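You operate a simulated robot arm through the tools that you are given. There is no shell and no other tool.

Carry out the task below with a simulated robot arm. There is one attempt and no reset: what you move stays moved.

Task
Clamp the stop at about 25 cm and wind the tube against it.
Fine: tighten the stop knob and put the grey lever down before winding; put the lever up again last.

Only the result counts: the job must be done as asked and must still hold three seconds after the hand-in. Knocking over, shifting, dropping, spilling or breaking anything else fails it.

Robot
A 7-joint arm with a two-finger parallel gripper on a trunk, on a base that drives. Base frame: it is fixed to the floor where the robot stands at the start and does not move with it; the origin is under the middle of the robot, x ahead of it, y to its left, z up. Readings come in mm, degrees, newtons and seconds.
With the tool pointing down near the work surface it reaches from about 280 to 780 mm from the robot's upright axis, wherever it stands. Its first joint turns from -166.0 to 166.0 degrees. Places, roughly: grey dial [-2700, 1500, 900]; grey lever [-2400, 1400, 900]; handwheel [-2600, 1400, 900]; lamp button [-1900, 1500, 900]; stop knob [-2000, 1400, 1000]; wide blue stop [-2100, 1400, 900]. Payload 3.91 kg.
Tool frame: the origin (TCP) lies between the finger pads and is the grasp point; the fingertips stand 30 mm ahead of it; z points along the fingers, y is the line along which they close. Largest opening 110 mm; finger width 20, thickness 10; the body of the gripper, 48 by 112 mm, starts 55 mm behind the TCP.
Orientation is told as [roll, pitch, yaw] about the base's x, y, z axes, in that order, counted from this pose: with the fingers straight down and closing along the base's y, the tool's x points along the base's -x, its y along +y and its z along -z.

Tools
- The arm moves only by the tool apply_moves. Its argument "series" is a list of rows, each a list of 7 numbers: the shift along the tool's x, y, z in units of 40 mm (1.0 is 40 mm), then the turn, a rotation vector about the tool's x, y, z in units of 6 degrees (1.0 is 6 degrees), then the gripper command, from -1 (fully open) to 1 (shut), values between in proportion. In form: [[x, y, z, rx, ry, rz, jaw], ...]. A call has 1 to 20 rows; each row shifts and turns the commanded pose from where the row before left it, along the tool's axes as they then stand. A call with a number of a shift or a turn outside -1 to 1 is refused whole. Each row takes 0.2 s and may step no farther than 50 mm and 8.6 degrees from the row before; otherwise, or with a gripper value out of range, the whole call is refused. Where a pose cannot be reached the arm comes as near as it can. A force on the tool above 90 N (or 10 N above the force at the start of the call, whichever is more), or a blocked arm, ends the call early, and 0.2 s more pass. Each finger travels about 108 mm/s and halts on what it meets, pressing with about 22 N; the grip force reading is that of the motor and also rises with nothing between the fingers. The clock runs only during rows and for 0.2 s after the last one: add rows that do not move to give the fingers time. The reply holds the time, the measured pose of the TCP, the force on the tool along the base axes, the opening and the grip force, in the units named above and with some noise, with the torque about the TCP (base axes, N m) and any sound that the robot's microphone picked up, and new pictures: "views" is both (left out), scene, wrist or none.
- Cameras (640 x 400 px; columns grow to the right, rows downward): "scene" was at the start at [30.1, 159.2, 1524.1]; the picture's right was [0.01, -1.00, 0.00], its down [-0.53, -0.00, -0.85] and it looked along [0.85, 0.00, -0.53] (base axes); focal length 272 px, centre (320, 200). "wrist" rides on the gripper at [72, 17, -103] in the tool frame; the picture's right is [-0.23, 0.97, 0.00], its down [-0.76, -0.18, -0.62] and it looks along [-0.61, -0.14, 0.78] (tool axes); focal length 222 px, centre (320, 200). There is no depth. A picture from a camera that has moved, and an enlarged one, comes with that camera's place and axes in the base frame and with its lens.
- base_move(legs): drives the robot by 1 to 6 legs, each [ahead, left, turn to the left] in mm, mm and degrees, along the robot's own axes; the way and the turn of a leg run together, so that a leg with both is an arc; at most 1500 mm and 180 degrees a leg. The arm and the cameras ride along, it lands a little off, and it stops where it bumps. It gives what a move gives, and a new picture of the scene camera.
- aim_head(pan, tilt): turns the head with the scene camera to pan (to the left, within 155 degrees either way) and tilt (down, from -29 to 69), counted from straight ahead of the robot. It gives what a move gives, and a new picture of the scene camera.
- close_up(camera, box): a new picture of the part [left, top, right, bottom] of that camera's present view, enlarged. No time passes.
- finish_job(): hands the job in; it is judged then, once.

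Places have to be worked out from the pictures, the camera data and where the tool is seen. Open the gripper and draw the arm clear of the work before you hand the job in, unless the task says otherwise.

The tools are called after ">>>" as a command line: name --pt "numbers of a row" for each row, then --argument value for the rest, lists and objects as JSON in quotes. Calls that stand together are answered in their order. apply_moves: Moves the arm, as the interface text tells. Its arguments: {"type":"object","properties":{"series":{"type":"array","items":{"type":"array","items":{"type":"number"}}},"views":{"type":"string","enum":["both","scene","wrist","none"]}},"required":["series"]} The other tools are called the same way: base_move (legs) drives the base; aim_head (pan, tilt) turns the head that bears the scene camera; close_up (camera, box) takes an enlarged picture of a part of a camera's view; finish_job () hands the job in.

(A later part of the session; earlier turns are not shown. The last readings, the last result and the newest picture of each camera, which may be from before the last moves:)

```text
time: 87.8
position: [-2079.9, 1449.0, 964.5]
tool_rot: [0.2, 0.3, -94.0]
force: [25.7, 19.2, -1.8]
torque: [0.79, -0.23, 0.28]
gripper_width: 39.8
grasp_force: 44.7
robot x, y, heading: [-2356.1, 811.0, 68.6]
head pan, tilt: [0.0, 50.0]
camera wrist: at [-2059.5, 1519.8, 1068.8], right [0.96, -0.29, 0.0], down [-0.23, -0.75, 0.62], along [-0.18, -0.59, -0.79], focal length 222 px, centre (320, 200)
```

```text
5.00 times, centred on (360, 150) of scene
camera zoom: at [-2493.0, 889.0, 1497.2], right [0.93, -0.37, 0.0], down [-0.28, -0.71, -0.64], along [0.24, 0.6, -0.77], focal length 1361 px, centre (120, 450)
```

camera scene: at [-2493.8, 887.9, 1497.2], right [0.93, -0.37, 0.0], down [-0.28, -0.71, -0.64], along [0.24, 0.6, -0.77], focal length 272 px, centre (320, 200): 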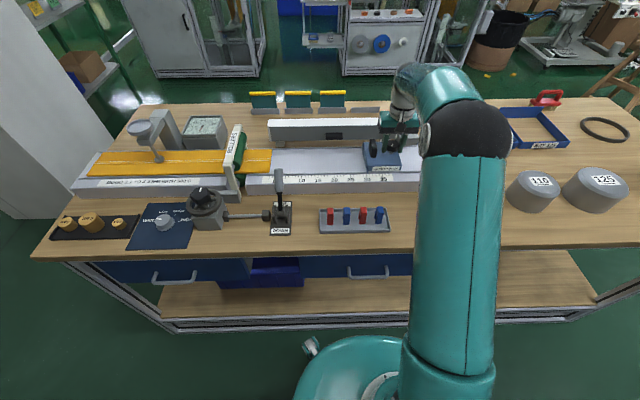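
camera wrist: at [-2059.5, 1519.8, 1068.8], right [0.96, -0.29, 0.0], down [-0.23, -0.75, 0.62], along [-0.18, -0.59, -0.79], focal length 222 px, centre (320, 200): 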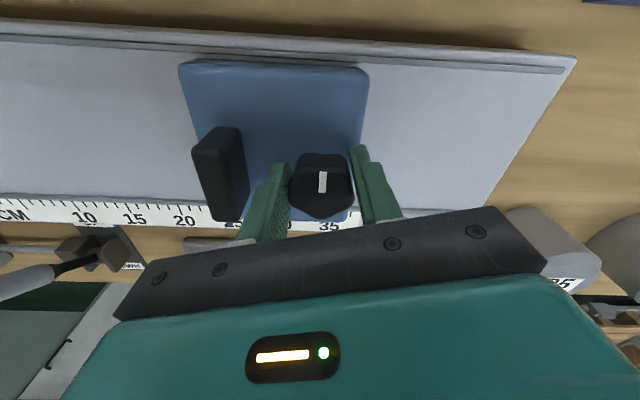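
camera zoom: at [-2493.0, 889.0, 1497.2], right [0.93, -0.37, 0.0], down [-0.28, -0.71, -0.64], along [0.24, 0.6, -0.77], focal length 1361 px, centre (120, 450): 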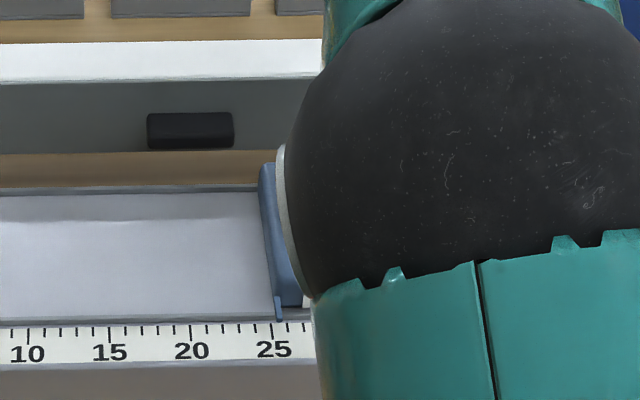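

The knob came up tight (fingers slipped about 15° over it, torque 0.28 N·m) and the stop holds at about 25.3. I open the fingers moderately, rise clear, then turn the wrist back.

>>> apply_moves --pt "0 0 0 0 0 0 -0.06" --pt "0 0 0 0 0 0 -0.06" --pt "0 0 -0.5 0 0 0 -0.06" --pt "0 0 -1 0 0 0 -0.06" --pt "0 0 -1 0 0 0 -0.06" --pt "0 0 -1 0 0 0 -0.06" --pt "0 0 0 0 0 0 -0.06" --views "wrist"

>>> close_up --camera "wrist" --box '[160, 40, 480, 240]'

```text
time: 89.3
position: [-2084.7, 1444.7, 1104.6]
tool_rot: [-0.1, 0.0, -93.9]
force: [-0.8, 0.7, 0.9]
torque: [0.03, -0.01, -0.02]
gripper_width: 58.2
grasp_force: 0.1
robot x, y, heading: [-2352.0, 811.8, 68.7]
head pan, tilt: [0.0, 50.0]
camera wrist: at [-2062.8, 1516.4, 1209.1], right [0.96, -0.29, 0.0], down [-0.23, -0.75, 0.62], along [-0.18, -0.6, -0.78], focal length 222 px, centre (320, 200)
```

wrist: 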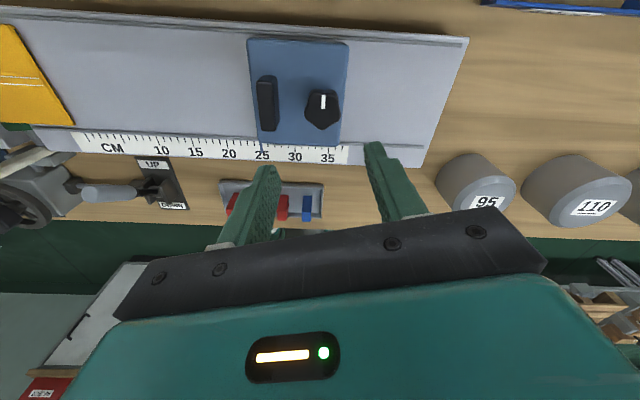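

```text
2.00 times, centred on (320, 140) of wrist
camera zoom: at [-2062.8, 1516.4, 1209.1], right [0.96, -0.29, 0.0], down [-0.23, -0.75, 0.62], along [-0.18, -0.6, -0.78], focal length 444 px, centre (320, 320)
```

zoom: 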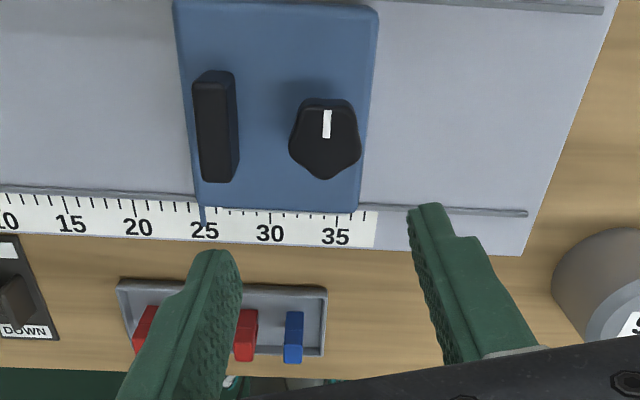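

The pointer reads 25 and the knob index turned about 142° while the hand turned 162°, pointing to a hard tight end. To be sure, I turn the wrist back 66°, re-grip the knob and try turning it clockwise again.

>>> apply_moves --pt "0 0 0 0 0 -1 -0.06" --pt "0 0 0 0 0 -1 -0.06" --pt "0 0 0 0 0 -1 -0.06" --pt "0 0 0 0 0 -1 -0.06" --pt "0 0 0 0 0 -1 -0.06" --pt "0 0 0 0 0 -1 -0.06" --pt "0 0 0 0 0 -1 -0.06" --pt "0 0 0 0 0 -1 -0.06" --pt "0 0 0 0 0 -1 -0.06" --pt "0 0 0 0 0 -1 -0.06" --pt "0 0 0 0 0 -1 -0.06" --pt "-0.044 0.06 1 0 0 0 -0.06" --pt "0 0 1 0 0 0 -0.06" --pt "0 0 0.8 0 0 0 -0.06" --pt "0 0 0 0 0 0 -0.06" --views "wrist"

>>> close_up --camera "wrist" --box '[200, 60, 440, 210]'

```text
time: 92.5
position: [-2079.4, 1449.9, 990.5]
tool_rot: [0.0, 0.1, -27.8]
force: [0.9, -0.2, -0.3]
torque: [0.0, -0.02, -0.01]
gripper_width: 58.3
grasp_force: 0.1
robot x, y, heading: [-2352.1, 811.1, 68.1]
head pan, tilt: [0.0, 50.0]
camera wrist: at [-2135.7, 1498.9, 1095.4], right [0.65, 0.76, 0.0], down [0.59, -0.51, 0.62], along [0.47, -0.41, -0.78], focal length 222 px, centre (320, 200)
```

wrist: 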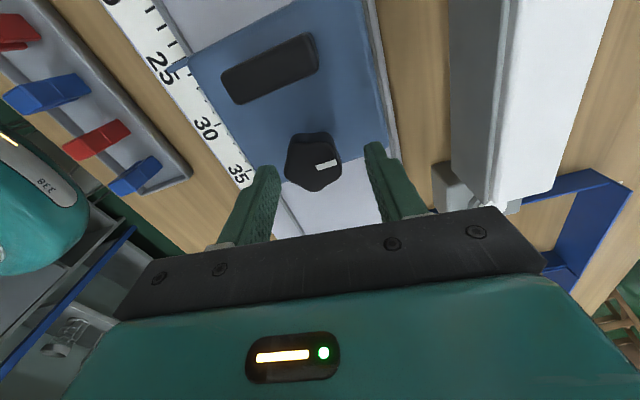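

```text
2.67 times, centred on (320, 135) of wrist
camera zoom: at [-2135.7, 1498.9, 1095.4], right [0.65, 0.76, 0.0], down [0.59, -0.51, 0.62], along [0.47, -0.41, -0.78], focal length 592 px, centre (320, 373)
```

zoom: 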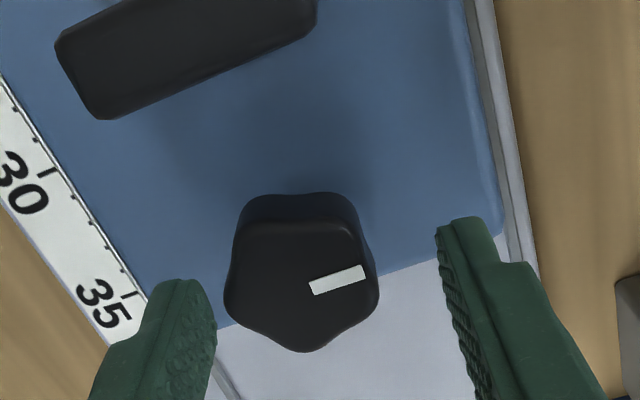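

The knob sits about 5–7 mm off the finger centre here. I correct by that, lower to z≈964, and check.

>>> apply_moves --pt "-0.12 -0.16 0 0 0 0 -0.06" --pt "0 0 0.65 0 0 0 -0.06" --pt "0 0 0 0 0 0 -0.06" --views "none"

>>> close_up --camera "wrist" --box '[200, 80, 440, 230]'

```text
time: 93.3
position: [-2076.5, 1442.2, 967.2]
tool_rot: [0.0, 0.0, -27.7]
force: [0.0, -0.2, 0.6]
torque: [-0.02, 0.01, -0.05]
gripper_width: 58.0
grasp_force: 0.0
robot x, y, heading: [-2353.4, 811.4, 68.6]
head pan, tilt: [0.0, 50.0]
```

```text
2.67 times, centred on (320, 155) of wrist
camera zoom: at [-2133.5, 1490.4, 1069.7], right [0.65, 0.76, 0.0], down [0.59, -0.51, 0.62], along [0.47, -0.41, -0.78], focal length 592 px, centre (320, 320)
```

zoom: 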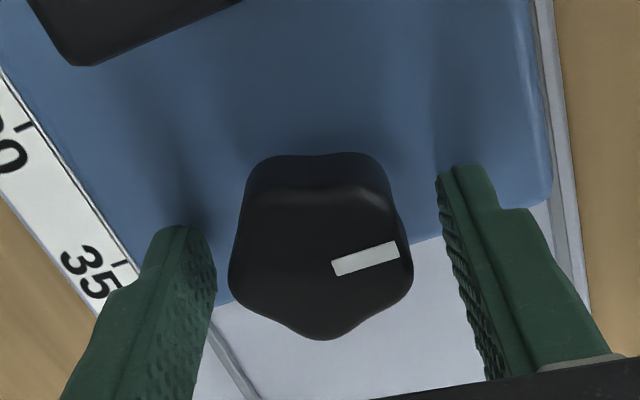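

Centred now. I close and turn clockwise 30° to test.

>>> apply_moves --pt "0 0 0 0 0 0 0.4" --pt "0 0 0 0 0 0 1" --pt "0 0 0 0 0 0 1" --pt "0 0 0 0 0 0 1" --views "wrist"

>>> apply_moves --pt "0 0 0 0 0 1 1" --pt "0 0 0 0 0 1 1" --pt "0 0 0 0 0 1 1" --pt "0 0 0 0 0 1 1" --pt "0 0 0 0 0 0 1" --views "wrist"

>>> close_up --camera "wrist" --box '[200, 80, 440, 230]'

```text
time: 94.3
position: [-2077.2, 1442.3, 966.3]
tool_rot: [0.2, 0.1, -27.7]
force: [13.6, 24.6, -3.2]
torque: [0.34, -0.12, -0.15]
gripper_width: 39.4
grasp_force: 45.2
robot x, y, heading: [-2353.9, 809.0, 68.6]
head pan, tilt: [0.0, 50.0]
camera wrist: at [-2133.1, 1491.1, 1070.1], right [0.65, 0.76, 0.0], down [0.59, -0.51, 0.62], along [0.47, -0.41, -0.78], focal length 222 px, centre (320, 200)
```

wrist: 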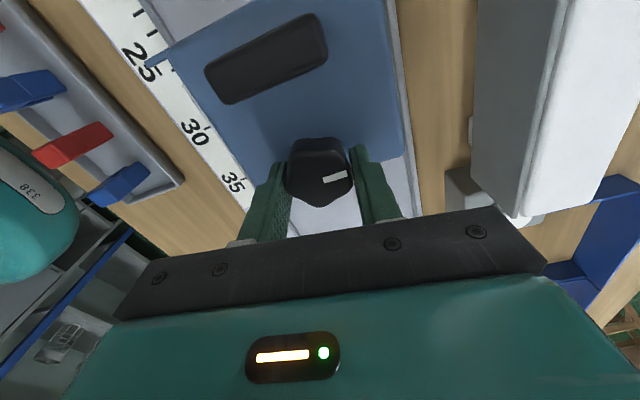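

```text
time: 95.5
position: [-2078.2, 1440.1, 964.9]
tool_rot: [0.0, 0.0, -52.0]
force: [6.0, 9.5, -1.2]
torque: [0.15, -0.34, 0.73]
gripper_width: 39.7
grasp_force: 45.5
robot x, y, heading: [-2354.1, 813.4, 68.2]
head pan, tilt: [0.0, 50.0]
camera wrist: at [-2109.0, 1507.9, 1070.0], right [0.91, 0.42, 0.0], down [0.33, -0.71, 0.62], along [0.26, -0.57, -0.78], focal length 222 px, centre (320, 200)
```

wrist: 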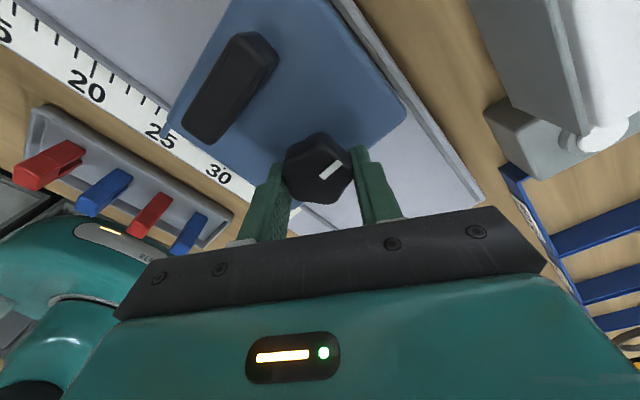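

```text
2.67 times, centred on (320, 155) of wrist
camera zoom: at [-2109.0, 1507.9, 1070.0], right [0.91, 0.42, 0.0], down [0.33, -0.71, 0.62], along [0.26, -0.57, -0.78], focal length 592 px, centre (320, 320)
```

zoom: 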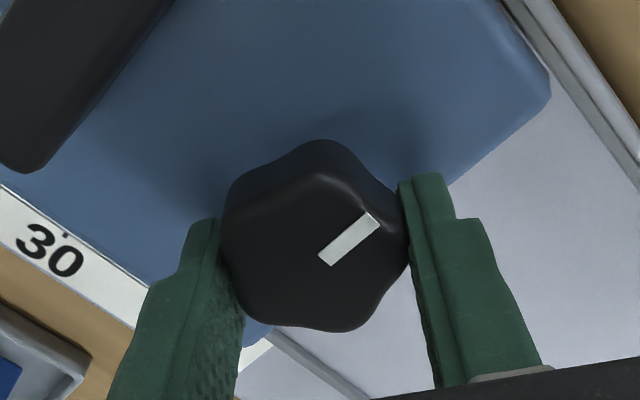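

The knob does not turn further (0.73 N·m, fingers slip), so it is tight. I open, rise, and turn the wrist back to face the bench squarely.

>>> apply_moves --pt "0 0 0 0 0 0 -0.06" --pt "0 0 0 0 0 0 -0.06" --pt "0 0 -0.5 0 0 0 -0.06" --pt "0 0 -1 0 0 0 -0.06" --pt "0 0 -1 0 0 0 -0.06" --pt "0 0 -1 0 0 -1 -0.06" --pt "0 0 -1 0 0 -1 -0.06" --pt "0 0 0 0 0 -1 -0.06" --pt "0 0 0 0 0 -1 -0.06" --pt "0 0 0 0 0 -1 -0.06" --pt "0 0 0 0 0 -1 -0.06" --pt "0 0 0 0 0 -1 -0.06" --pt "0 0 0 0 0 -1 -0.06" --pt "0 0 0 0 0 -1 -0.06" --pt "0 0 0 0 0 -1 -0.06" --pt "0 0 0 0 0 -1 -0.06" --pt "0 0 0 0 0 -1 -0.06" --pt "0 0 0 0 0 -1 -0.06" --pt "0 0 0 0 0 -1 -0.06" --views "none"

>>> apply_moves --pt "0 0.5 0 0 0 -1 -0.06" --pt "0 0.5 0 0 0 -1 -0.06" --pt "0 0.5 0 0 0 -1 -0.06" --pt "0 0.5 0 0 0 -1 -0.06" --pt "0 0.5 0 0 0 -1 -0.06" --pt "0 0.5 0 0 0 -1 -0.06" --views "both"

```text
time: 99.5
position: [-2078.4, 1439.5, 1146.0]
tool_rot: [0.1, 0.0, 32.3]
force: [0.1, 0.4, 0.2]
torque: [0.03, -0.01, 0.01]
gripper_width: 58.4
grasp_force: 0.1
robot x, y, heading: [-2355.7, 813.3, 68.3]
head pan, tilt: [0.0, 50.0]
```

```text
time: 101.0
position: [-2167.5, 1516.0, 1147.4]
tool_rot: [-0.1, -0.1, 68.3]
force: [-1.3, -0.2, 0.9]
torque: [0.01, 0.01, 0.0]
gripper_width: 58.1
grasp_force: 0.1
out of reach, approached as far as the arm can: row 6
robot x, y, heading: [-2354.9, 812.1, 68.5]
head pan, tilt: [0.0, 50.0]
camera scene: at [-2493.4, 887.3, 1497.3], right [0.93, -0.37, 0.0], down [-0.28, -0.71, -0.64], along [0.24, 0.6, -0.77], focal length 272 px, centre (320, 200)
camera wrist: at [-2209.1, 1455.8, 1251.1], right [-0.82, 0.57, 0.0], down [0.45, 0.64, 0.62], along [0.36, 0.51, -0.78], focal length 222 px, centre (320, 200)
```

scene: 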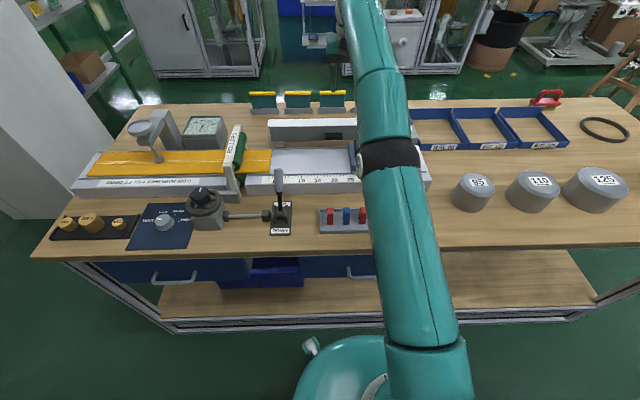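
wrist: 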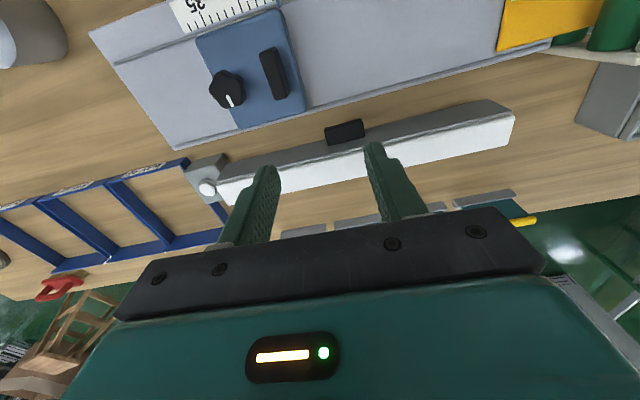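

Stop and knob are done. I move the hand left and back towards the lever, staying high, to see it from above.

>>> apply_moves --pt "0.66 0.77 0 0 0 0 -0.06" --pt "0.66 0.77 0 0 0 0 -0.06" --pt "0.66 0.77 0 0 0 0 -0.06" --pt "0.66 0.77 0 0 0 0 -0.06" --pt "0.66 0.77 0 0 0 0 -0.06" --pt "0.66 0.77 0 0 0 0 -0.06" --pt "0 0 0 0 0 0 -0.06" --views "both"

>>> close_up --camera "wrist" --box '[200, 0, 520, 200]'

>>> close_up --camera "scene" --box '[240, 150, 320, 250]'

```text
time: 102.5
position: [-2399.3, 1439.2, 1146.7]
tool_rot: [0.0, 0.0, 68.2]
force: [-0.4, 0.0, -0.6]
torque: [0.01, -0.01, -0.03]
gripper_width: 58.3
grasp_force: 0.1
robot x, y, heading: [-2352.6, 810.9, 68.4]
head pan, tilt: [0.0, 50.0]
camera scene: at [-2494.2, 887.9, 1497.2], right [0.93, -0.37, 0.0], down [-0.28, -0.71, -0.64], along [0.24, 0.6, -0.77], focal length 272 px, centre (320, 200)
camera wrist: at [-2441.4, 1377.4, 1250.9], right [-0.82, 0.57, 0.0], down [0.45, 0.64, 0.62], along [0.36, 0.51, -0.78], focal length 222 px, centre (320, 200)
```

scene: 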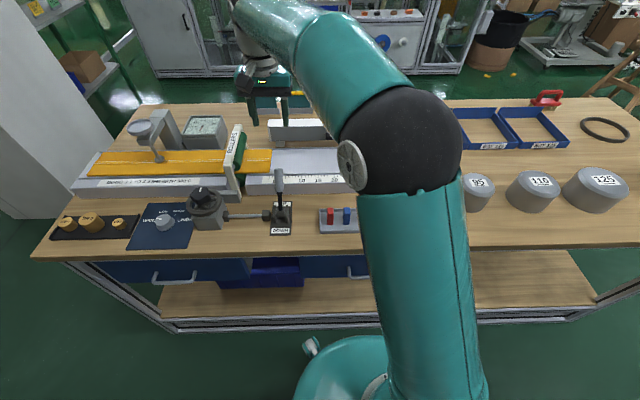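
wrist: 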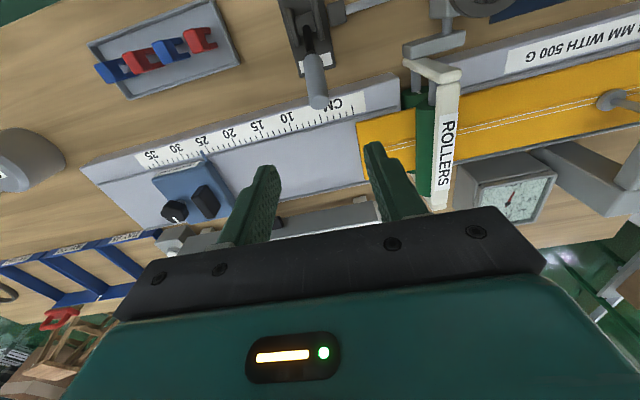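

```text
2.00 times, centred on (360, 100) of wrist
camera zoom: at [-2441.4, 1377.4, 1250.9], right [-0.82, 0.57, 0.0], down [0.45, 0.64, 0.62], along [0.36, 0.51, -0.78], focal length 444 px, centre (240, 400)
```

zoom: 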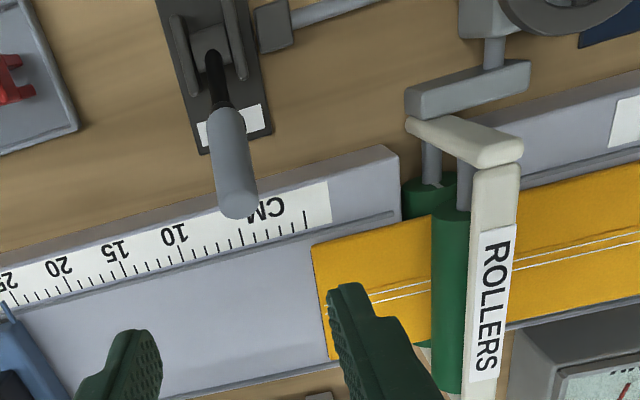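

```text
4.00 times, centred on (280, 200) of scene
camera zoom: at [-2494.2, 887.9, 1497.2], right [0.93, -0.37, 0.0], down [-0.28, -0.71, -0.64], along [0.24, 0.6, -0.77], focal length 1089 px, centre (480, 200)
```

zoom: 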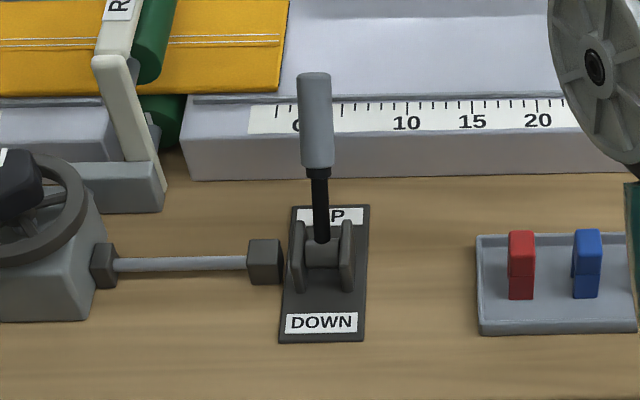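

The lever tip is at about z 980, 560 mm ahead, pivot at about 484 mm ahead, z 880, so it leans back ~37° and is ~125 mm long. I lower the open fingers to straddle its grey grip.

>>> apply_moves --pt "0.26 -0.02 0.9 0 0 0 -0.06" --pt "0.26 -0.02 0.9 0 0 0 -0.06" --pt "0 0 0.9 0 0 0 -0.06" --pt "0 0 0.9 0 0 0 -0.06" --pt "0 0 0.86 0 0 0 -0.06" --pt "0 0 0 0 0 0 -0.06" --views "both"

>>> close_up --camera "wrist" --box '[200, 40, 440, 190]'

>>> close_up --camera "scene" --box '[230, 130, 330, 250]'

```text
time: 104.0
position: [-2400.7, 1418.5, 965.7]
tool_rot: [-0.1, -0.1, 68.2]
force: [0.6, -0.2, 0.1]
torque: [0.0, 0.0, -0.01]
gripper_width: 58.5
grasp_force: 0.0
robot x, y, heading: [-2352.8, 812.6, 68.7]
head pan, tilt: [0.0, 50.0]
camera scene: at [-2493.7, 888.4, 1497.2], right [0.93, -0.37, 0.0], down [-0.28, -0.71, -0.64], along [0.24, 0.6, -0.77], focal length 272 px, centre (320, 200)
camera wrist: at [-2443.2, 1358.0, 1071.1], right [-0.82, 0.57, 0.0], down [0.45, 0.64, 0.62], along [0.36, 0.51, -0.78], focal length 222 px, centre (320, 200)
```

scene: 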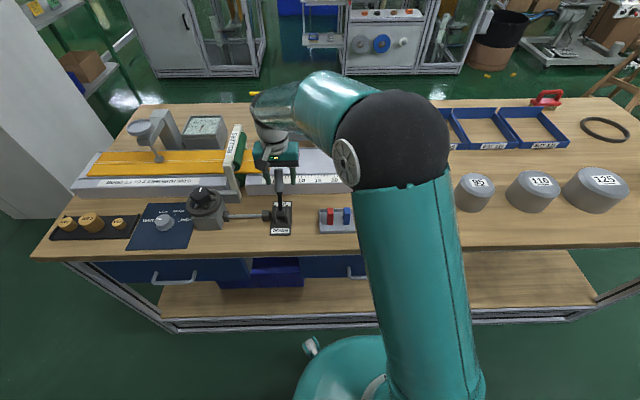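
wrist: 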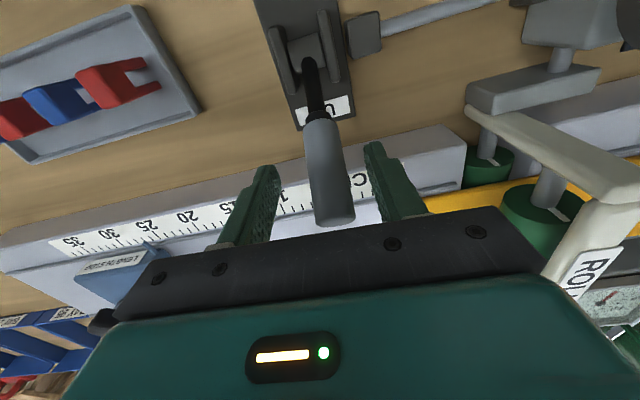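

```text
2.67 times, centred on (320, 115) of wrist
camera zoom: at [-2443.2, 1358.0, 1071.1], right [-0.82, 0.57, 0.0], down [0.45, 0.64, 0.62], along [0.36, 0.51, -0.78], focal length 592 px, centre (320, 427)
```

zoom: 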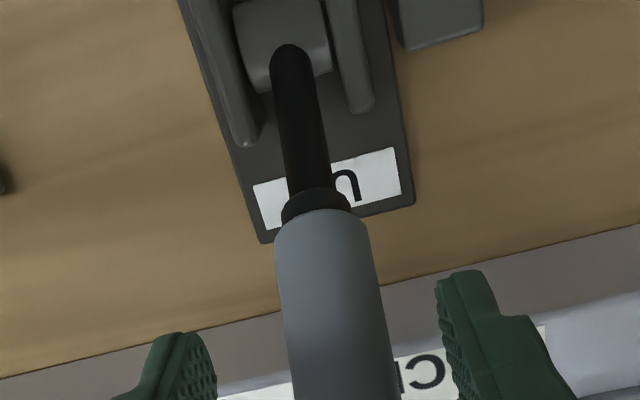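

```text
3.33 times, centred on (280, 190) of scene
camera zoom: at [-2493.7, 888.4, 1497.2], right [0.93, -0.37, 0.0], down [-0.28, -0.71, -0.64], along [0.24, 0.6, -0.77], focal length 907 px, centre (453, 233)
```

zoom: 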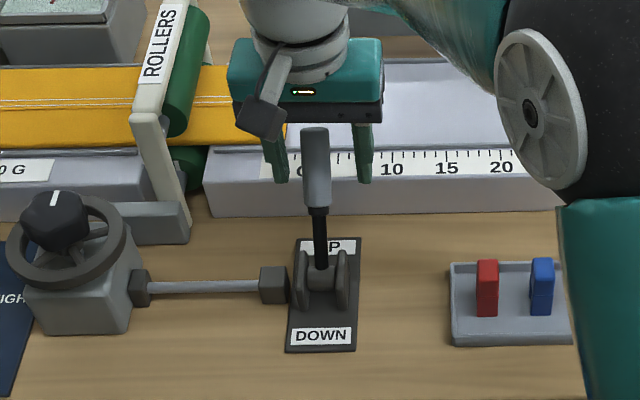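

The grip lies between the fingers, ~5 mm left of centre. I shift 5 mm left and close on it.

>>> apply_moves --pt "0 0.13 0 0 0 0 -0.06" --pt "0 0 0 0 0 0 0.5" --pt "0 0 0 0 0 0 1" --pt "0 0 0 0 0 0 1" --pt "0 0 0 0 0 0 1" --views "wrist"

```text
time: 105.2
position: [-2405.4, 1420.9, 967.6]
tool_rot: [-0.1, 0.0, 68.3]
force: [8.2, -9.2, 5.9]
torque: [-0.92, -1.39, 1.0]
gripper_width: 24.4
grasp_force: 44.8
robot x, y, heading: [-2354.0, 816.2, 68.4]
head pan, tilt: [0.0, 50.0]
camera wrist: at [-2448.0, 1359.8, 1071.7], right [-0.82, 0.57, 0.0], down [0.45, 0.64, 0.62], along [0.36, 0.51, -0.78], focal length 222 px, centre (320, 200)
```

wrist: 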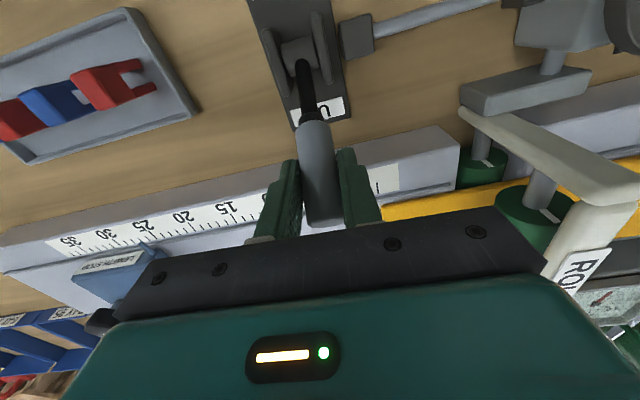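

Gripped (24.4 mm). I swing the lever towards the robot along its arc about the pivot, first 30°, and check force.

>>> apply_moves --pt "0.353 0 -0.22 0 0 0 1" --pt "0.385 0 -0.155 0 0 0 1" --pt "0.405 0 -0.085 0 0 0 1" --pt "0 0 0 0 0 0 1" --views "wrist"

>>> close_up --camera "scene" --box '[230, 130, 330, 250]'

```text
time: 106.2
position: [-2421.7, 1380.9, 985.5]
tool_rot: [0.1, -0.1, 68.0]
force: [31.1, 2.6, -3.9]
torque: [0.87, -1.59, 0.2]
gripper_width: 23.9
grasp_force: 44.6
robot x, y, heading: [-2353.3, 810.6, 68.3]
head pan, tilt: [0.0, 50.0]
camera wrist: at [-2463.4, 1319.0, 1090.3], right [-0.82, 0.57, 0.0], down [0.45, 0.64, 0.62], along [0.36, 0.51, -0.78], focal length 222 px, centre (320, 200)
```

wrist: 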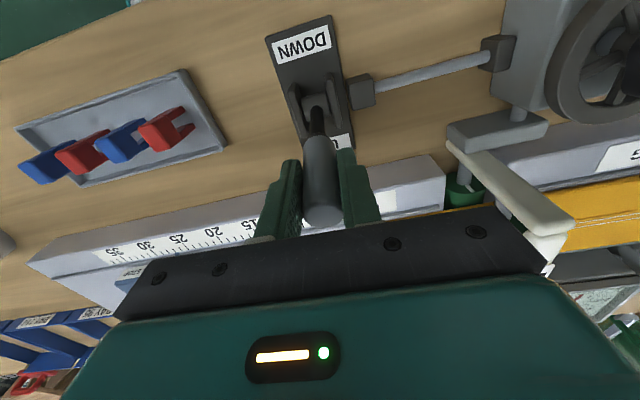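

```text
3.33 times, centred on (280, 190) of scene
camera zoom: at [-2492.9, 888.0, 1497.3], right [0.93, -0.37, 0.0], down [-0.28, -0.71, -0.64], along [0.24, 0.6, -0.77], focal length 907 px, centre (453, 233)
```

zoom: 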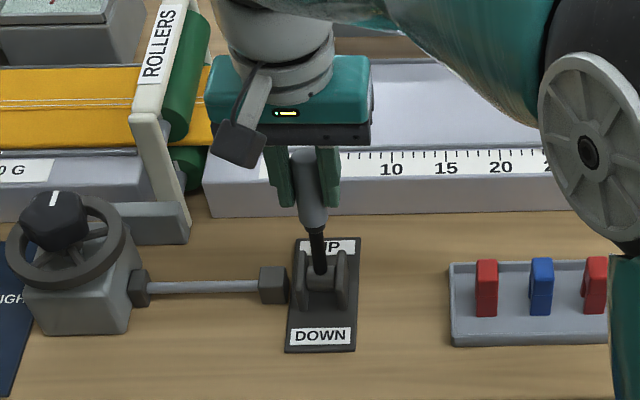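

The lever follows; a sideways load (28 N to the right) shows the swing plane runs slightly to the right. I continue the arc with a small rightward correction.

>>> apply_moves --pt "0.415 -0.04 -0.015 0 0 0 1" --pt "0.41 -0.04 0.058 0 0 0 1" --pt "0.395 -0.03 0.128 0 0 0 1" --pt "0 0 0 0 0 0 1" --views "wrist"

>>> close_up --camera "scene" --box '[230, 130, 330, 250]'

```text
time: 107.2
position: [-2440.1, 1330.6, 978.7]
tool_rot: [0.1, -0.2, 68.2]
force: [21.7, -3.4, 30.0]
torque: [1.54, 0.18, -0.44]
gripper_width: 23.9
grasp_force: 45.5
robot x, y, heading: [-2359.0, 810.1, 68.4]
head pan, tilt: [0.0, 50.0]
camera wrist: at [-2480.6, 1270.0, 1085.0], right [-0.82, 0.57, 0.0], down [0.45, 0.64, 0.62], along [0.36, 0.51, -0.78], focal length 222 px, centre (320, 200)
```

wrist: 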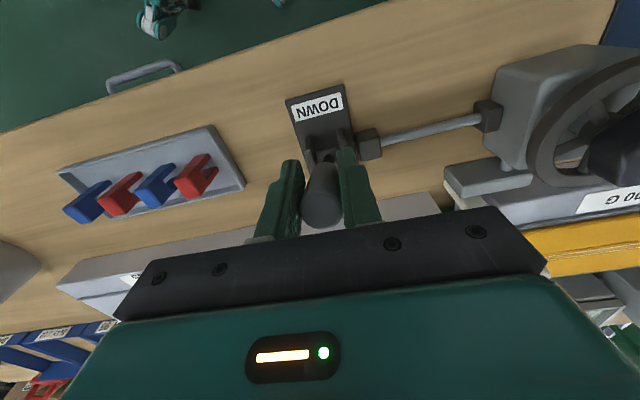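

```text
3.33 times, centred on (280, 190) of scene
camera zoom: at [-2493.4, 887.1, 1497.3], right [0.93, -0.37, 0.0], down [-0.28, -0.71, -0.64], along [0.24, 0.6, -0.77], focal length 907 px, centre (453, 233)
```

zoom: 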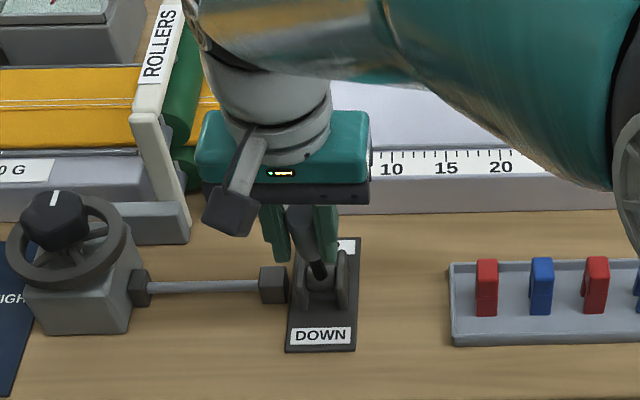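

At about 23° past upright now. I continue down the arc, easing up slightly and to the right to reduce the loads.

>>> apply_moves --pt "0.365 -0.05 0.15 0 0 0 1" --pt "0.328 -0.03 0.24 0 0 0 1" --pt "0 0 0 0 0 0 1" --views "wrist"

>>> close_up --camera "scene" --box '[230, 130, 330, 250]'

```text
time: 108.0
position: [-2449.2, 1302.7, 963.5]
tool_rot: [0.1, 0.2, 68.5]
force: [-7.0, -9.5, 26.3]
torque: [0.99, 0.4, 0.41]
gripper_width: 24.0
grasp_force: 45.1
robot x, y, heading: [-2351.5, 813.0, 68.1]
head pan, tilt: [0.0, 50.0]
camera wrist: at [-2490.4, 1241.5, 1068.7], right [-0.82, 0.57, 0.0], down [0.45, 0.64, 0.62], along [0.35, 0.51, -0.78], focal length 222 px, centre (320, 200)
```

wrist: 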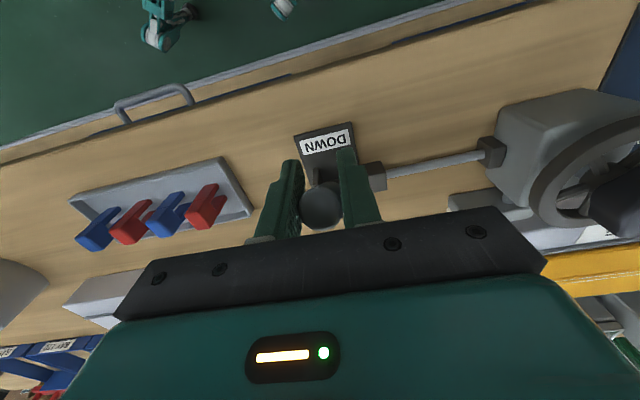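

```text
3.33 times, centred on (280, 190) of scene
camera zoom: at [-2494.2, 887.3, 1497.2], right [0.93, -0.37, 0.0], down [-0.28, -0.71, -0.64], along [0.24, 0.6, -0.77], focal length 907 px, centre (453, 233)
```

zoom: 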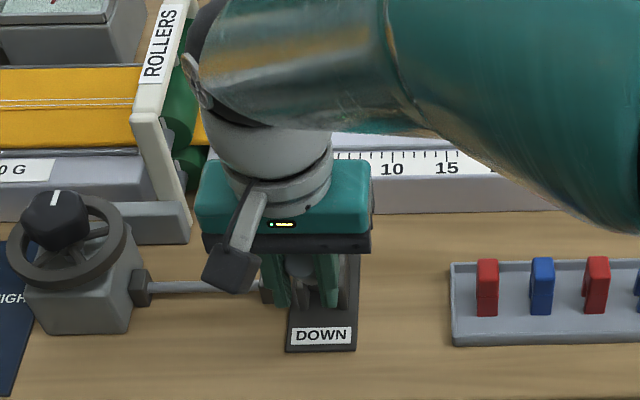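

Still moving at about 43° past upright, no end stop felt yet. I go on another 10° along the arc.

>>> apply_moves --pt "0.28 -0.01 0.27 0 0 0 1" --pt "0 0 0 0 0 0 1" --views "wrist"

```text
time: 108.5
position: [-2450.1, 1297.4, 959.1]
tool_rot: [0.5, -0.9, 68.2]
force: [-6.0, 17.9, 67.7]
torque: [0.91, 0.44, 0.28]
gripper_width: 23.8
grasp_force: 45.3
robot x, y, heading: [-2355.8, 812.7, 68.8]
head pan, tilt: [0.0, 50.0]
camera wrist: at [-2492.4, 1235.1, 1062.5], right [-0.82, 0.57, 0.01], down [0.45, 0.63, 0.63], along [0.35, 0.52, -0.77], focal length 222 px, centre (320, 200)
```

wrist: 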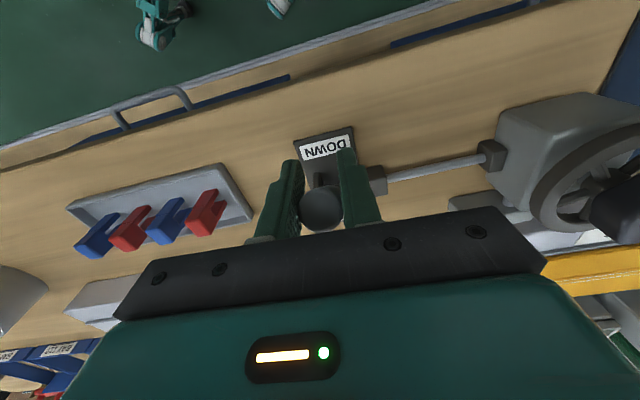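

Upward force jumped to 68 N with little motion: the lever is at its lower end stop. I relax the push, open the fingers and look.

>>> apply_moves --pt "-0.1 0 -0.15 0 0 0 1" --pt "0 0 0 0 0 0 0.3" --pt "0 0 0 0 0 0 -0.06" --pt "0 0 0 0 0 0 -0.06" --views "wrist"

>>> apply_moves --pt "0 0 -1 0 0 0 -0.06" --pt "0 0 -1 0 0 0 -0.06" --pt "0 0 -1 0 0 0 -0.06" --pt "0 0 -1 0 0 0 -0.06" --pt "0 0 0 0 0 0 -0.06" --views "both"

>>> close_up --camera "scene" --box '[130, 130, 330, 255]'

```text
time: 109.5
position: [-2448.3, 1295.9, 959.1]
tool_rot: [-0.1, 0.0, 68.1]
force: [-0.9, 0.3, 0.6]
torque: [-0.04, -0.01, 0.02]
gripper_width: 58.4
grasp_force: 0.0
robot x, y, heading: [-2353.5, 810.0, 68.4]
head pan, tilt: [0.0, 50.0]
camera wrist: at [-2490.0, 1236.4, 1063.3], right [-0.82, 0.57, 0.0], down [0.45, 0.64, 0.62], along [0.36, 0.51, -0.78], focal length 222 px, centre (320, 200)
```

wrist: 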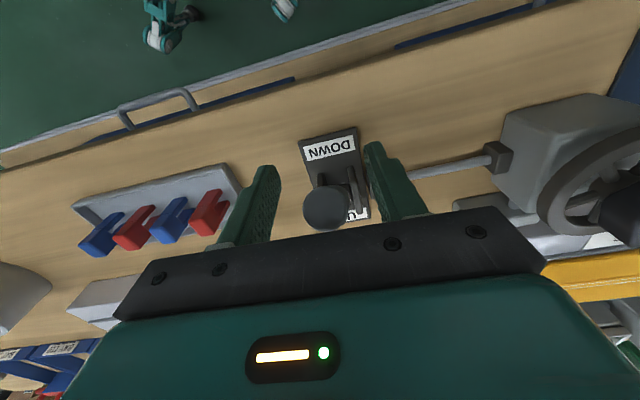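

```text
time: 110.8
position: [-2448.1, 1298.0, 1118.8]
tool_rot: [-0.1, 0.0, 68.2]
force: [1.0, -0.2, -0.1]
torque: [0.0, 0.05, 0.01]
gripper_width: 58.3
grasp_force: 0.1
robot x, y, heading: [-2354.1, 813.1, 68.7]
head pan, tilt: [0.0, 50.0]
camera scene: at [-2493.8, 887.6, 1497.2], right [0.93, -0.37, 0.0], down [-0.28, -0.71, -0.64], along [0.24, 0.6, -0.77], focal length 272 px, centre (320, 200)
camera wrist: at [-2490.1, 1236.8, 1223.3], right [-0.82, 0.57, 0.0], down [0.45, 0.64, 0.62], along [0.36, 0.51, -0.78], focal length 222 px, centre (320, 200)
```

scene: 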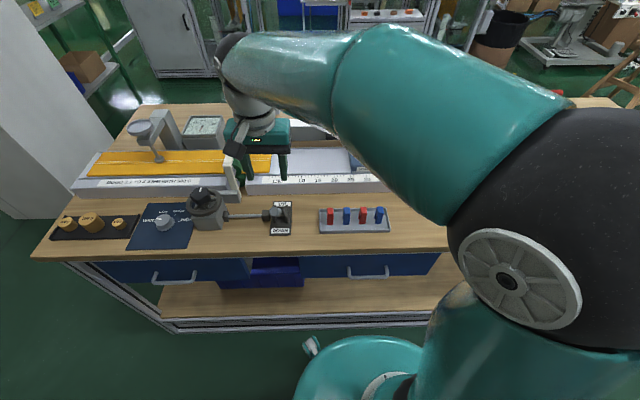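
wrist: 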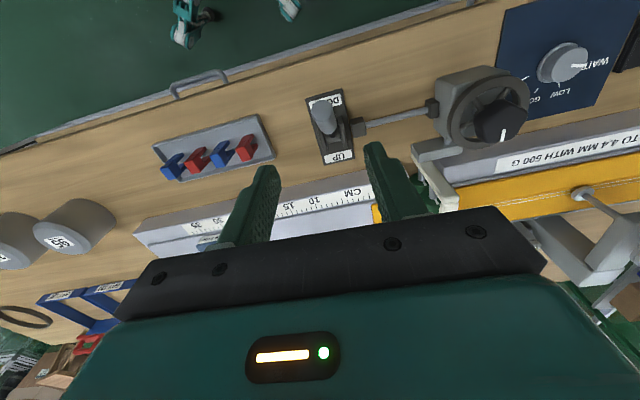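

```text
3.20 times, centred on (230, 192) of scene
camera zoom: at [-2493.8, 887.6, 1497.2], right [0.93, -0.37, 0.0], down [-0.28, -0.71, -0.64], along [0.24, 0.6, -0.77], focal length 871 px, centre (608, 224)
```

zoom: 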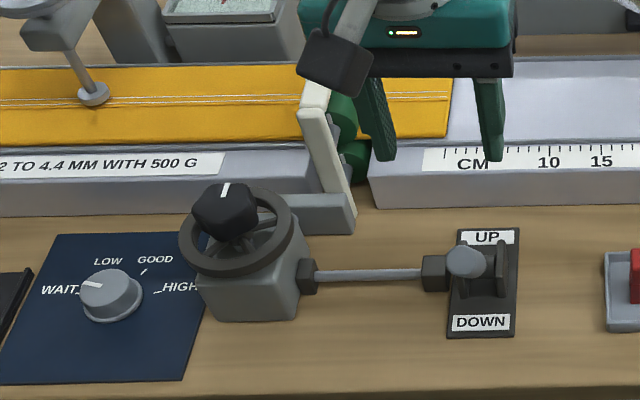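

The lever is down. Now the handwheel: its black hub knob triangulates to about 459 mm left, 473 mm ahead, z≈972. I enlarge the wrist view of it.

>>> close_up --camera "wrist" --box '[400, 40, 624, 180]'

>>> close_up --camera "scene" --box '[170, 165, 240, 235]'

```text
2.86 times, centred on (512, 110) of wrist
camera zoom: at [-2490.1, 1236.8, 1223.3], right [-0.82, 0.57, 0.0], down [0.45, 0.64, 0.62], along [0.36, 0.51, -0.78], focal length 635 px, centre (-229, 457)
```

zoom: 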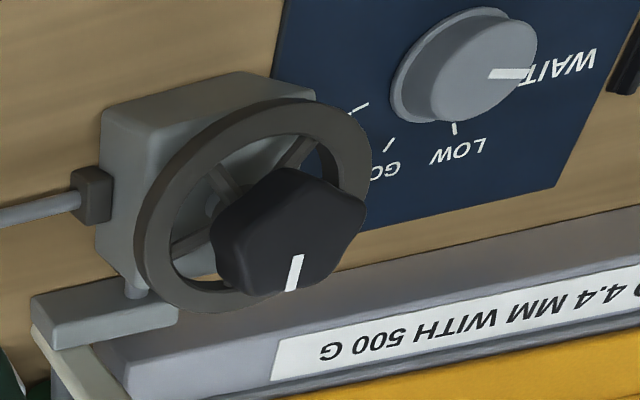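

```text
5.71 times, centred on (205, 200) of scene
camera zoom: at [-2493.8, 887.6, 1497.2], right [0.93, -0.37, 0.0], down [-0.28, -0.71, -0.64], along [0.24, 0.6, -0.77], focal length 1555 px, centre (977, 200)
```

zoom: 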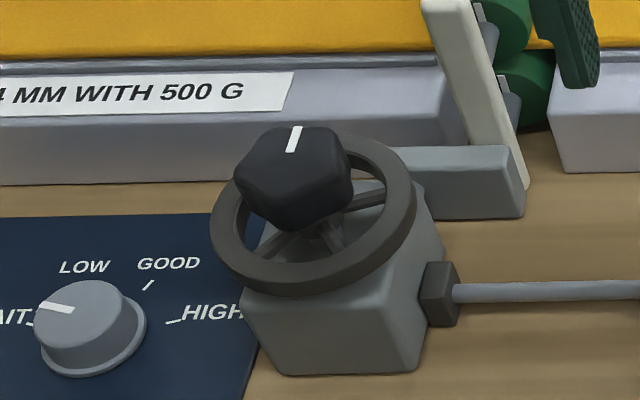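

The hub knob is a ~55 mm star knob centred on the wheel, about 30 mm above the ring. I move the hand above it at safe height with the fingers opened to ~85 mm.

>>> apply_moves --pt "-0.302 0.96 0 0 0 0 -0.545" --pt "-0.302 0.96 0 0 0 0 -0.545" --pt "-0.302 0.96 0 0 0 0 -0.545" --pt "-0.302 0.96 0 0 0 0 -0.545" --pt "-0.302 0.96 0 0 0 0 -0.545" --pt "0 0 0.9 0 0 0 -0.545" --pt "0 0 0 0 0 0 -0.545" --views "both"

>>> close_up --camera "wrist" --box '[200, 40, 456, 200]'

>>> close_up --camera "scene" --box '[140, 120, 300, 240]'

```text
time: 112.3
position: [-2605.9, 1425.7, 1080.9]
tool_rot: [-0.1, 0.0, 68.2]
force: [-0.6, 0.4, -0.3]
torque: [0.0, 0.05, -0.01]
gripper_width: 85.2
grasp_force: 0.2
robot x, y, heading: [-2355.7, 812.0, 68.3]
head pan, tilt: [0.0, 50.0]
camera scene: at [-2494.2, 888.2, 1497.2], right [0.93, -0.37, 0.0], down [-0.28, -0.71, -0.64], along [0.24, 0.6, -0.77], focal length 272 px, centre (320, 200)
camera wrist: at [-2647.4, 1365.4, 1185.6], right [-0.82, 0.57, 0.0], down [0.45, 0.64, 0.62], along [0.36, 0.51, -0.78], focal length 222 px, centre (320, 200)
```

scene: 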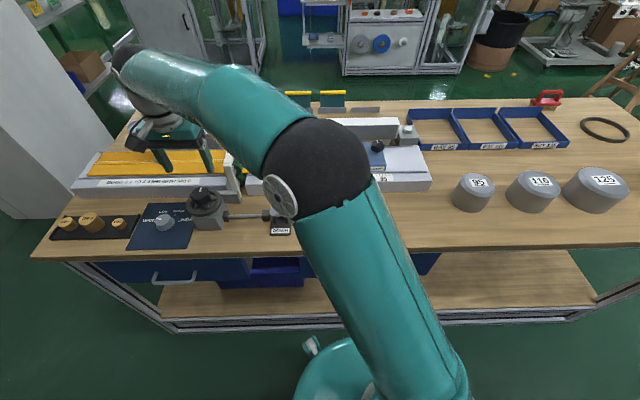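
wrist: 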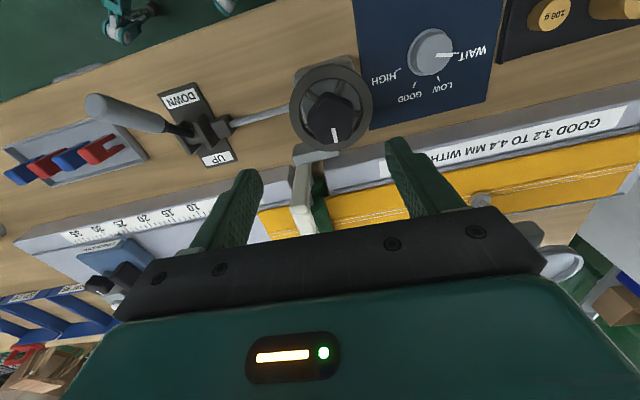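

```text
2.50 times, centred on (328, 120) of wrist
camera zoom: at [-2647.4, 1365.4, 1185.6], right [-0.82, 0.57, 0.0], down [0.45, 0.64, 0.62], along [0.36, 0.51, -0.78], focal length 555 px, centre (300, 400)
```

zoom: 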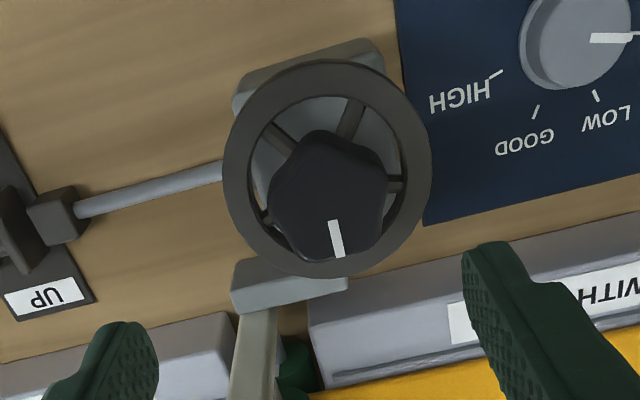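

```text
3.33 times, centred on (220, 180) of scene
camera zoom: at [-2494.2, 888.2, 1497.2], right [0.93, -0.37, 0.0], down [-0.28, -0.71, -0.64], along [0.24, 0.6, -0.77], focal length 907 px, centre (653, 267)
```

zoom: 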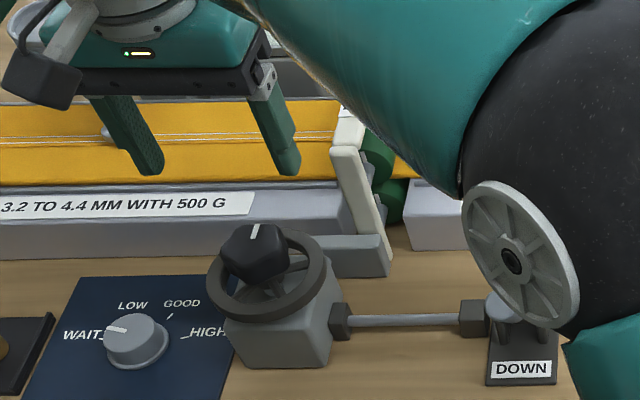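

The wheel axis comes out at about 471 mm left, 472 mm ahead. I shift 10 mm left and descend to just above the knob.

>>> apply_moves --pt "0 0.26 0 0 0 0 -0.545" --pt "0 0 0.7 0 0 0 -0.545" --pt "0 0 0.7 0 0 0 -0.545" --pt "0 0 0.4 0 0 0 -0.545" --pt "0 0 0 0 0 0 -0.545" --views "none"

>>> close_up --camera "wrist" --box '[180, 40, 460, 215]'

>>> close_up --camera "scene" --box '[140, 120, 300, 240]'

```text
time: 113.5
position: [-2614.3, 1429.9, 1010.1]
tool_rot: [-0.1, 0.0, 68.1]
force: [0.1, 0.3, 0.4]
torque: [-0.01, 0.02, 0.01]
gripper_width: 85.0
grasp_force: 0.0
robot x, y, heading: [-2355.5, 814.2, 68.4]
head pan, tilt: [0.0, 50.0]
```

```text
2.29 times, centred on (320, 128) of wrist
camera zoom: at [-2656.4, 1369.0, 1114.6], right [-0.82, 0.57, 0.0], down [0.45, 0.64, 0.62], along [0.36, 0.51, -0.78], focal length 508 px, centre (320, 366)
```

zoom: 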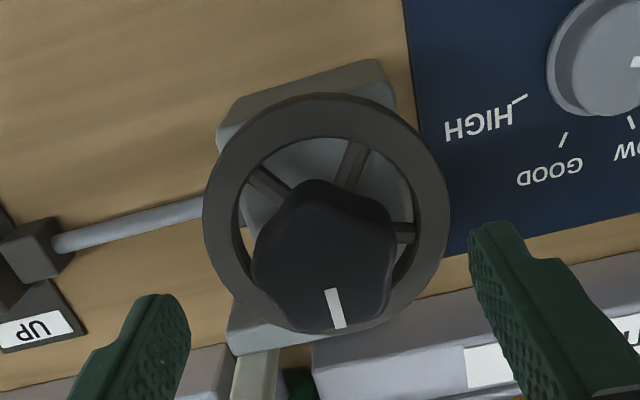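

```text
3.33 times, centred on (220, 180) of scene
camera zoom: at [-2493.8, 888.1, 1497.2], right [0.93, -0.37, 0.0], down [-0.28, -0.71, -0.64], along [0.24, 0.6, -0.77], focal length 907 px, centre (653, 267)
```

zoom: 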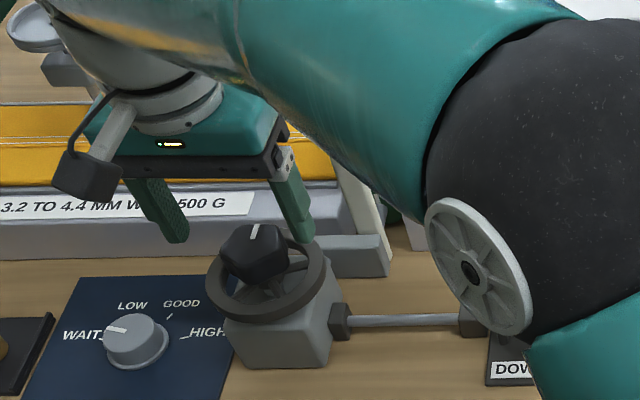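

Knob top is at z≈971 and the fingers are centred on it. I lower to TCP z≈984 and close on the knob.

>>> apply_moves --pt "0 0.03 0.4 0 0 0 -0.545" --pt "0 0 0.25 0 0 0 -0.545" --pt "0 0 0 0 0 0 -0.1" --pt "0 0 0 0 0 0 0.5" --pt "0 0 0 0 0 0 1" --pt "0 0 0 0 0 0 1" --views "none"

>>> close_up --camera "wrist" --box '[180, 40, 460, 215]'

>>> close_up --camera "scene" --box '[140, 120, 300, 240]'

```text
time: 115.0
position: [-2615.5, 1429.0, 983.5]
tool_rot: [-0.1, 0.0, 68.2]
force: [11.6, -12.6, 2.1]
torque: [0.25, -0.13, -0.09]
gripper_width: 47.1
grasp_force: 44.8
robot x, y, heading: [-2352.1, 812.3, 68.3]
head pan, tilt: [0.0, 50.0]
```

```text
2.29 times, centred on (320, 128) of wrist
camera zoom: at [-2657.6, 1369.2, 1088.7], right [-0.82, 0.57, 0.0], down [0.45, 0.64, 0.62], along [0.36, 0.51, -0.78], focal length 508 px, centre (320, 366)
```

zoom: 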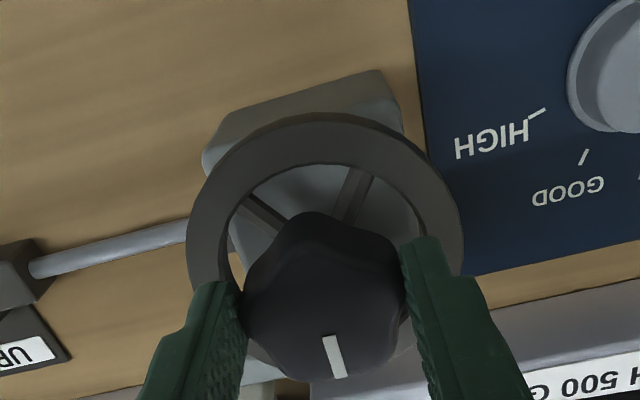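

```text
3.33 times, centred on (220, 180) of scene
camera zoom: at [-2493.4, 887.6, 1497.3], right [0.93, -0.37, 0.0], down [-0.28, -0.71, -0.64], along [0.24, 0.6, -0.77], focal length 907 px, centre (653, 267)
```

zoom: 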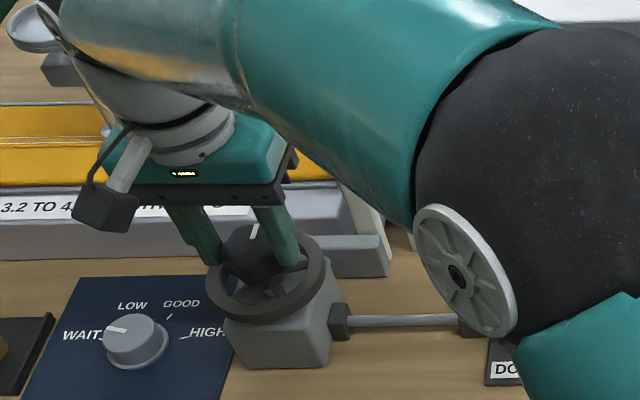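

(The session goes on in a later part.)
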